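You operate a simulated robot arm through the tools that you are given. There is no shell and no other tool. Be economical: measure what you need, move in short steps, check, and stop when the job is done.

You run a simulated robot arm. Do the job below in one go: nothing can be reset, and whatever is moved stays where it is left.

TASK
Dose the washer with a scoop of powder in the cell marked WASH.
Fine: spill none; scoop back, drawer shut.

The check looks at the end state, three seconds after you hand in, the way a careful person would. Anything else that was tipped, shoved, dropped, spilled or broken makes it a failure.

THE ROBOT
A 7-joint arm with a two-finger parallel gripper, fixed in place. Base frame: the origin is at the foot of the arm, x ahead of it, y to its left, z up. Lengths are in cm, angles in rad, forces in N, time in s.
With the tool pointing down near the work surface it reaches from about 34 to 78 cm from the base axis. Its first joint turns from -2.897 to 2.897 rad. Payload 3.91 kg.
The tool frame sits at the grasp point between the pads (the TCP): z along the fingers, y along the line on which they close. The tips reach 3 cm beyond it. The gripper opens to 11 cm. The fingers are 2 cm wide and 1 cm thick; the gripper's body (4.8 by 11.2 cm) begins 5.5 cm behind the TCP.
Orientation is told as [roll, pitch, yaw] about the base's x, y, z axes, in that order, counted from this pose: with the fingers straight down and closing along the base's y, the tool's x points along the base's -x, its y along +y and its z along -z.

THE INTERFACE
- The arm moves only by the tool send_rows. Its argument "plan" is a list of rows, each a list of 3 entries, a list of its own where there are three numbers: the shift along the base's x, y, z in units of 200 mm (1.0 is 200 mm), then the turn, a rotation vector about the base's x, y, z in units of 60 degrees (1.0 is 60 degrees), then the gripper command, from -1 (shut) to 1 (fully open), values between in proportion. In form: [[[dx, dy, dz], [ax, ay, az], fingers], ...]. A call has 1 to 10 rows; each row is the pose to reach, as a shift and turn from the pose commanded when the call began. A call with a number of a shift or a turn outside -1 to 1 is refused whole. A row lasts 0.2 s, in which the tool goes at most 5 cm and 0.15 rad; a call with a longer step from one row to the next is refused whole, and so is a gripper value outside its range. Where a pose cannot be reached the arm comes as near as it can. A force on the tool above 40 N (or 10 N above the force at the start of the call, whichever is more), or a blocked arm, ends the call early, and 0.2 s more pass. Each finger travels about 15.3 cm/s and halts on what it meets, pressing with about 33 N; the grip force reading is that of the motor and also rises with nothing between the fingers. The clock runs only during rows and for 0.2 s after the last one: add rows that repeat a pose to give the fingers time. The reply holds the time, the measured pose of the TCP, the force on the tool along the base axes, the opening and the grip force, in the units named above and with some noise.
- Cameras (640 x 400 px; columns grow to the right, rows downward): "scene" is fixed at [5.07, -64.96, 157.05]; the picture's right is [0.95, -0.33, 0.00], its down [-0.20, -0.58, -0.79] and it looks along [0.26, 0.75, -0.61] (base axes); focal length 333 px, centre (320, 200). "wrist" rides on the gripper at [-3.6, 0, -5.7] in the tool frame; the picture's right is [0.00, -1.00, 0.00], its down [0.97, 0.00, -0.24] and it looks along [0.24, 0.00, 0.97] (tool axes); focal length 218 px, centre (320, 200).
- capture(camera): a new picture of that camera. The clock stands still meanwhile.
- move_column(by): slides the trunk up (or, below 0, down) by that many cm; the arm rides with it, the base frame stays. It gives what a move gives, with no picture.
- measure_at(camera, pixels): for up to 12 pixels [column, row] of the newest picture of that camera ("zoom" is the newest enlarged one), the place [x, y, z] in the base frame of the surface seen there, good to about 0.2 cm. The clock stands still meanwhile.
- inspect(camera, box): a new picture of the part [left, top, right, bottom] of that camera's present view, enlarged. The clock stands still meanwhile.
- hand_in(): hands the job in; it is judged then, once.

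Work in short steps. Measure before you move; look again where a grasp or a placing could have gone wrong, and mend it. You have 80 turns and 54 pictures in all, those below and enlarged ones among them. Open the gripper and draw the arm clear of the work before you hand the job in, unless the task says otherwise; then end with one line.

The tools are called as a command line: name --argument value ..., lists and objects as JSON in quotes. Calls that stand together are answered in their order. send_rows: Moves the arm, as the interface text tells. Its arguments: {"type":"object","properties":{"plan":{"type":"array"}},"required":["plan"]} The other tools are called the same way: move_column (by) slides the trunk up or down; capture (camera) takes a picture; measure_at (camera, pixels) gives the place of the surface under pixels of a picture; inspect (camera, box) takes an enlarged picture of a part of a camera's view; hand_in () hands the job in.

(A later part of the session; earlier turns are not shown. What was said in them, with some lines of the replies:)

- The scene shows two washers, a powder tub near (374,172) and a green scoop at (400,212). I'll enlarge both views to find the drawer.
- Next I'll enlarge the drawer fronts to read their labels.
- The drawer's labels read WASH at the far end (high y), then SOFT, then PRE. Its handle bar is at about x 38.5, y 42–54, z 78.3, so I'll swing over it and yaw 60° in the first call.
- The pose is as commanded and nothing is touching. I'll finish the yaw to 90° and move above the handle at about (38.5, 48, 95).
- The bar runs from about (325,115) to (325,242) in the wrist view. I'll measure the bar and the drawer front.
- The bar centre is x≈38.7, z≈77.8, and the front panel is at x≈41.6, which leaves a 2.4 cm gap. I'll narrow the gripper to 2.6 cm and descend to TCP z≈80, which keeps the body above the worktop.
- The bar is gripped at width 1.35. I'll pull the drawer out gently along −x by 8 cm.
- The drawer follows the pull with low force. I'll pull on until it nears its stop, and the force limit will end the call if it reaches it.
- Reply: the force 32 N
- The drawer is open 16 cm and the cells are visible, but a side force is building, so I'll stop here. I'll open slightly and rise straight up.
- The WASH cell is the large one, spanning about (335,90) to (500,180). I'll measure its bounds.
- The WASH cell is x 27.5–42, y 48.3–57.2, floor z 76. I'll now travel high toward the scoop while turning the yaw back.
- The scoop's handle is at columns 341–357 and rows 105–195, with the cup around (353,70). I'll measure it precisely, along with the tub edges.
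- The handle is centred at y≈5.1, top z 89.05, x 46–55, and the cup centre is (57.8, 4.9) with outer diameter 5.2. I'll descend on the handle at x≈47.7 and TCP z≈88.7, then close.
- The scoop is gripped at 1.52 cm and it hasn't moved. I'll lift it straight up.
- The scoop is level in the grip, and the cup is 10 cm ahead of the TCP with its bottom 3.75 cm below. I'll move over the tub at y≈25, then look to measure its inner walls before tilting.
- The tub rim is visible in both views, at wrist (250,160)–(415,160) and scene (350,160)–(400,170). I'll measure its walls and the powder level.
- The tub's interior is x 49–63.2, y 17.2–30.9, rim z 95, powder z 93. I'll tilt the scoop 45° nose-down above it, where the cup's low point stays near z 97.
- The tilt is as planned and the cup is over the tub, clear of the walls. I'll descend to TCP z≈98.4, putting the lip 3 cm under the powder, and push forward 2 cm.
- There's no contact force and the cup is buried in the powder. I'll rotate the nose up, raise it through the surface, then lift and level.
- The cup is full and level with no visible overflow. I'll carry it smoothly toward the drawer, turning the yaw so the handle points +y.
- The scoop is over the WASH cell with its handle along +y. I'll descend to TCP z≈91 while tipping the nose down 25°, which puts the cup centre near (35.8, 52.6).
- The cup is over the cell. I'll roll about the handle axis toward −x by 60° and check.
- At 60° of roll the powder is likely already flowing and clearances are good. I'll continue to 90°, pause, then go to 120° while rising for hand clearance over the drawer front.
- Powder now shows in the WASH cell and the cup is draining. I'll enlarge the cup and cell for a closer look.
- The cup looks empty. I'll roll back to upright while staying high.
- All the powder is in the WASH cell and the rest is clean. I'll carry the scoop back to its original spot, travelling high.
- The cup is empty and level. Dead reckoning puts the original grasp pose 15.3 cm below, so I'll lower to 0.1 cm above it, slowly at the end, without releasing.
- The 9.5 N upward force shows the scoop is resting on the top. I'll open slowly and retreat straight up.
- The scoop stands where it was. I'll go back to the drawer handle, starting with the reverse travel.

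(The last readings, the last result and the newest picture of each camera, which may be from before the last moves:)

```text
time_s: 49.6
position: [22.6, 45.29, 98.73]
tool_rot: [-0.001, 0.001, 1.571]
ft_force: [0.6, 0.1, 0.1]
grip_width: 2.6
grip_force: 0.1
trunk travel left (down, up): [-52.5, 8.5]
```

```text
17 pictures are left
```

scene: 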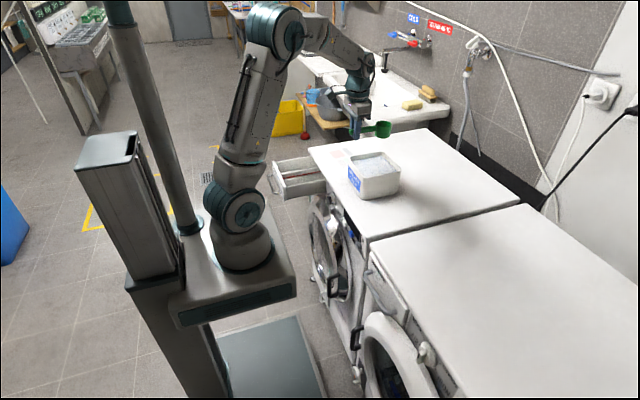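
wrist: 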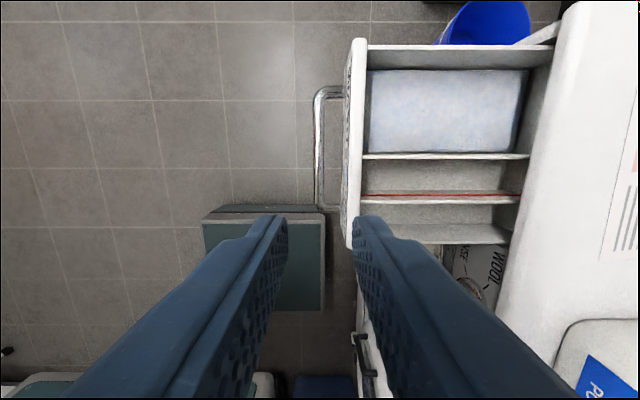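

The powder lies only in the WASH cell, with clean neighbours and rims. I'll measure the handle bar at column ~320 and the drawer front.

measure_at --camera "wrist" --pixels '[[318, 120], [318, 150], [318, 180], [322, 150], [353, 150], [345, 150], [440, 110]]'

inspect --camera "wrist" --box '[300, 20, 560, 250]'

```text
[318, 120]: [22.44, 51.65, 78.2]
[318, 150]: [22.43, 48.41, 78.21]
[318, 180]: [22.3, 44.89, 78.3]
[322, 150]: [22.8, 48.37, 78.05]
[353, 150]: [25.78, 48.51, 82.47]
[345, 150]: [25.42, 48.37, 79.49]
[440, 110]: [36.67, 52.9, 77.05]
```

```text
1.74 times, centred on (430, 135) of wrist
```

zoom: 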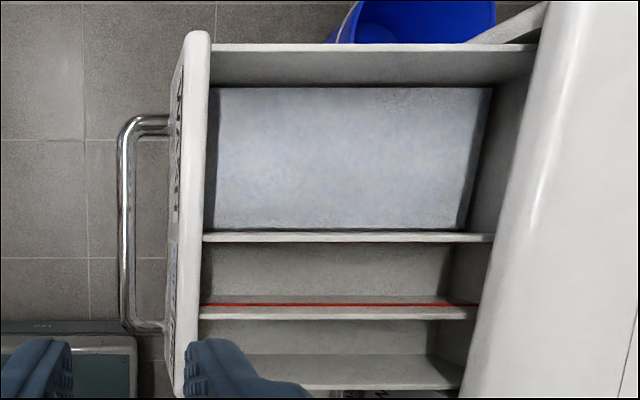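

The bar centre is x≈22.5. I'll shift y by +2.8, descend to z≈80 with the 2.6 cm opening, and grip.

send_rows --plan '[[[-0.003, 0.14, -0.05], [0, 0, 0], -0.53], [[-0.003, 0.14, -0.25], [0, 0, 0], -0.53], [[-0.003, 0.14, -0.45], [0, 0, 0], -0.53], [[-0.003, 0.14, -0.65], [0, 0, 0], -0.53], [[-0.003, 0.14, -0.8], [0, 0, 0], -0.53], [[-0.003, 0.14, -0.88], [0, 0, 0], -0.53], [[-0.003, 0.14, -0.93], [0, 0, 0], -0.53], [[-0.003, 0.14, -0.93], [0, 0, 0], -1], [[-0.003, 0.14, -0.93], [0, 0, 0], -1]]'

```text
time_s: 51.6
position: [22.63, 47.9, 79.9]
tool_rot: [0.0, 0.001, 1.571]
ft_force: [0.8, 0.4, 3.7]
grip_width: 1.37
grip_force: 45.1
trunk travel left (down, up): [-52.5, 8.5]
```

The bar is gripped. I'll push +x smoothly by 15.6 cm, stopping just short of fully shut.

send_rows --plan '[[[0.04, 0, 0], [0, 0, 0], -1], [[0.11, 0, 0], [0, 0, 0], -1], [[0.2, 0, 0], [0, 0, 0], -1], [[0.3, 0, 0], [0, 0, 0], -1], [[0.4, 0, 0], [0, 0, 0], -1], [[0.5, 0, 0], [0, 0, 0], -1], [[0.6, 0, 0], [0, 0, 0], -1], [[0.69, 0, 0], [0, 0, 0], -1], [[0.75, 0, 0], [0, 0, 0], -1], [[0.78, 0, 0], [0, 0, 0], -1]]'

```text
time_s: 53.8
position: [38.2, 48.02, 79.89]
tool_rot: [0.001, -0.002, 1.572]
ft_force: [0.6, 12.1, -5.0]
grip_width: 1.36
grip_force: 44.2
trunk travel left (down, up): [-52.5, 8.5]
```

Half a centimetre remains to the original x≈38.7, so I'll press gently to the stop.

send_rows --plan '[[[0.015, 0, 0], [0, 0, 0], -1], [[0.025, 0, 0], [0, 0, 0], -1], [[0.032, 0, 0], [0, 0, 0], -1], [[0.04, 0, 0], [0, 0, 0], -1], [[0.04, 0, 0], [0, 0, 0], -1]]'

```text
time_s: 55.0
position: [38.84, 47.91, 79.94]
tool_rot: [0.001, 0.003, 1.572]
ft_force: [-3.3, 6.8, -11.0]
grip_width: 1.35
grip_force: 45.1
trunk travel left (down, up): [-52.5, 8.5]
```

It's at x 38.84 with a slight reaction force. I'll press a bit further to confirm the stop, then release and rise.

send_rows --plan '[[[0.01, 0, 0], [0, 0, 0], -1], [[0.02, 0, 0], [0, 0, 0], -1], [[0.02, 0, 0], [0, 0, 0], -1]]'

send_rows --plan '[[[-0.02, 0, 0], [0, 0, 0], -0.53], [[-0.02, 0, 0], [0, 0, 0], -0.53], [[-0.02, 0, 0.1], [0, 0, 0], -0.53], [[-0.02, 0, 0.25], [0, 0, 0], -0.53], [[-0.02, 0, 0.45], [0, 0, 0], -0.53], [[-0.02, -0.1, 0.65], [0, 0, 0], -0.53], [[-0.02, -0.2, 0.85], [0, 0, 0], 0]]'

capture --camera "wrist"

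inspect --camera "scene" --box '[290, 140, 380, 210]'

```text
time_s: 55.8
position: [38.91, 47.95, 79.88]
tool_rot: [0.004, 0.003, 1.572]
ft_force: [-23.2, 3.9, -22.5]
grip_width: 1.36
grip_force: 45.5
trunk travel left (down, up): [-52.5, 8.5]
```

```text
time_s: 57.4
position: [39.02, 43.32, 97.15]
tool_rot: [0.002, 0.001, 1.569]
ft_force: [-0.5, -0.1, -0.5]
grip_width: 5.5
grip_force: 0.0
trunk travel left (down, up): [-52.5, 8.5]
```

```text
15 pictures are left
```

wrist: 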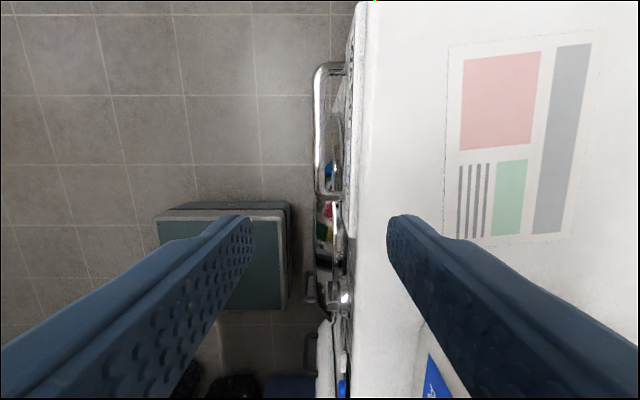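

```text
5.71 times, centred on (335, 175) of scene
```

zoom: 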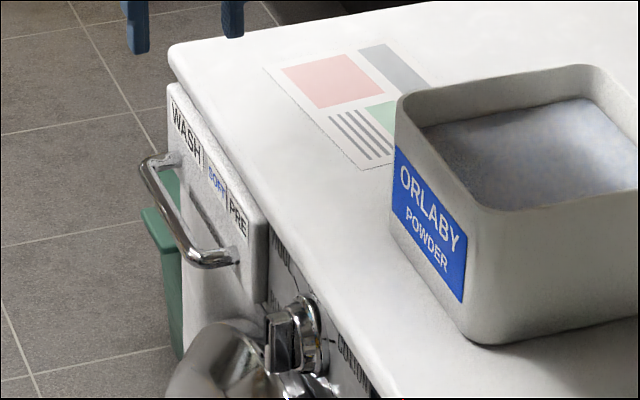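

The −23 N reaction confirms the stop and the drawer looks flush. I'll verify the bar position and draw the arm up and clear.

measure_at --camera "wrist" --pixels '[[320, 100], [320, 150], [352, 120]]'

send_rows --plan '[[[0, -0.1, 0.2], [0, 0, 0], 0], [[0, -0.25, 0.4], [0, 0, 0], 0.5], [[-0.05, -0.4, 0.6], [0, 0, 0], 1], [[-0.1, -0.6, 0.75], [0, 0, 0], 1], [[-0.1, -0.8, 0.85], [0, 0, 0], 1], [[-0.1, -0.95, 1.0], [0, 0, 0], 1]]'

capture --camera "scene"

inspect --camera "scene" --box '[300, 140, 440, 230]'

```text
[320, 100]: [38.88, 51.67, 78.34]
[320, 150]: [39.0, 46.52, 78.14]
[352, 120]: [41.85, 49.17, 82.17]
```

```text
refused: row 3 steps farther than a row can; nothing moved
```

```text
13 pictures are left
```

scene: 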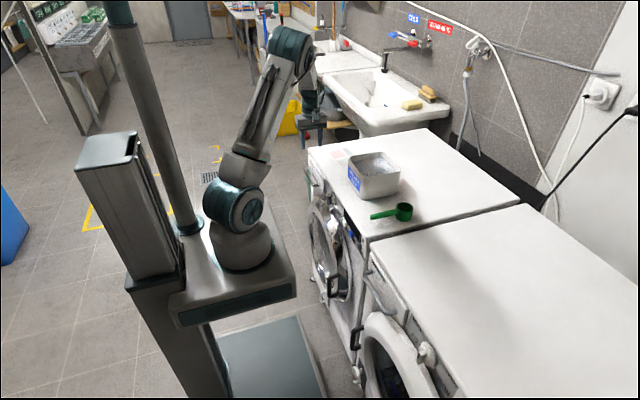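

```text
4.44 times, centred on (370, 185) of scene
```

zoom: 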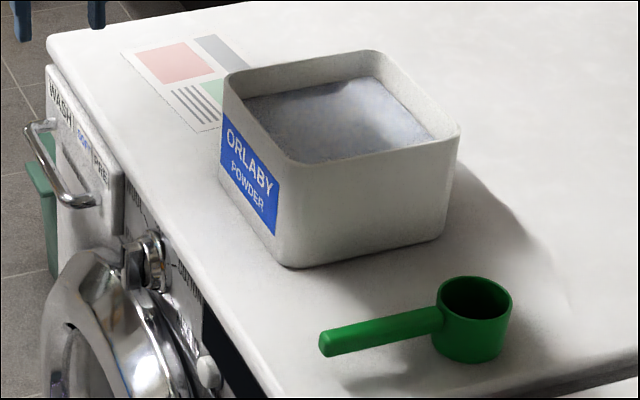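

The bar is back at x≈38.9, slightly beyond where it started, and the scoop, tub and top are clean. The retreat was refused for an over-long step, so I'll repeat it with shorter ones.

send_rows --plan '[[[0, -0.08, 0.15], [0, 0, 0], 0], [[0, -0.18, 0.3], [0, 0, 0], 0.5], [[-0.03, -0.3, 0.45], [0, 0, 0], 1], [[-0.06, -0.43, 0.6], [0, 0, 0], 1], [[-0.09, -0.57, 0.72], [0, 0, 0], 1], [[-0.1, -0.72, 0.82], [0, 0, 0], 1], [[-0.1, -0.85, 0.92], [0, 0, 0], 1]]'

```text
time_s: 59.0
position: [36.78, 26.87, 115.65]
tool_rot: [0.001, 0.0, 1.569]
ft_force: [-0.2, -0.2, 0.3]
grip_width: 10.98
grip_force: 0.0
trunk travel left (down, up): [-52.5, 8.5]
```

The arm is clear and the gripper is open, so I'm handing in.

hand_in

```text
The job is handed in.
```

I put one full scoop of powder in the WASH cell with no spill visible in the pictures, set the scoop back in its original spot, shut the drawer, and moved the arm clear with the gripper open.
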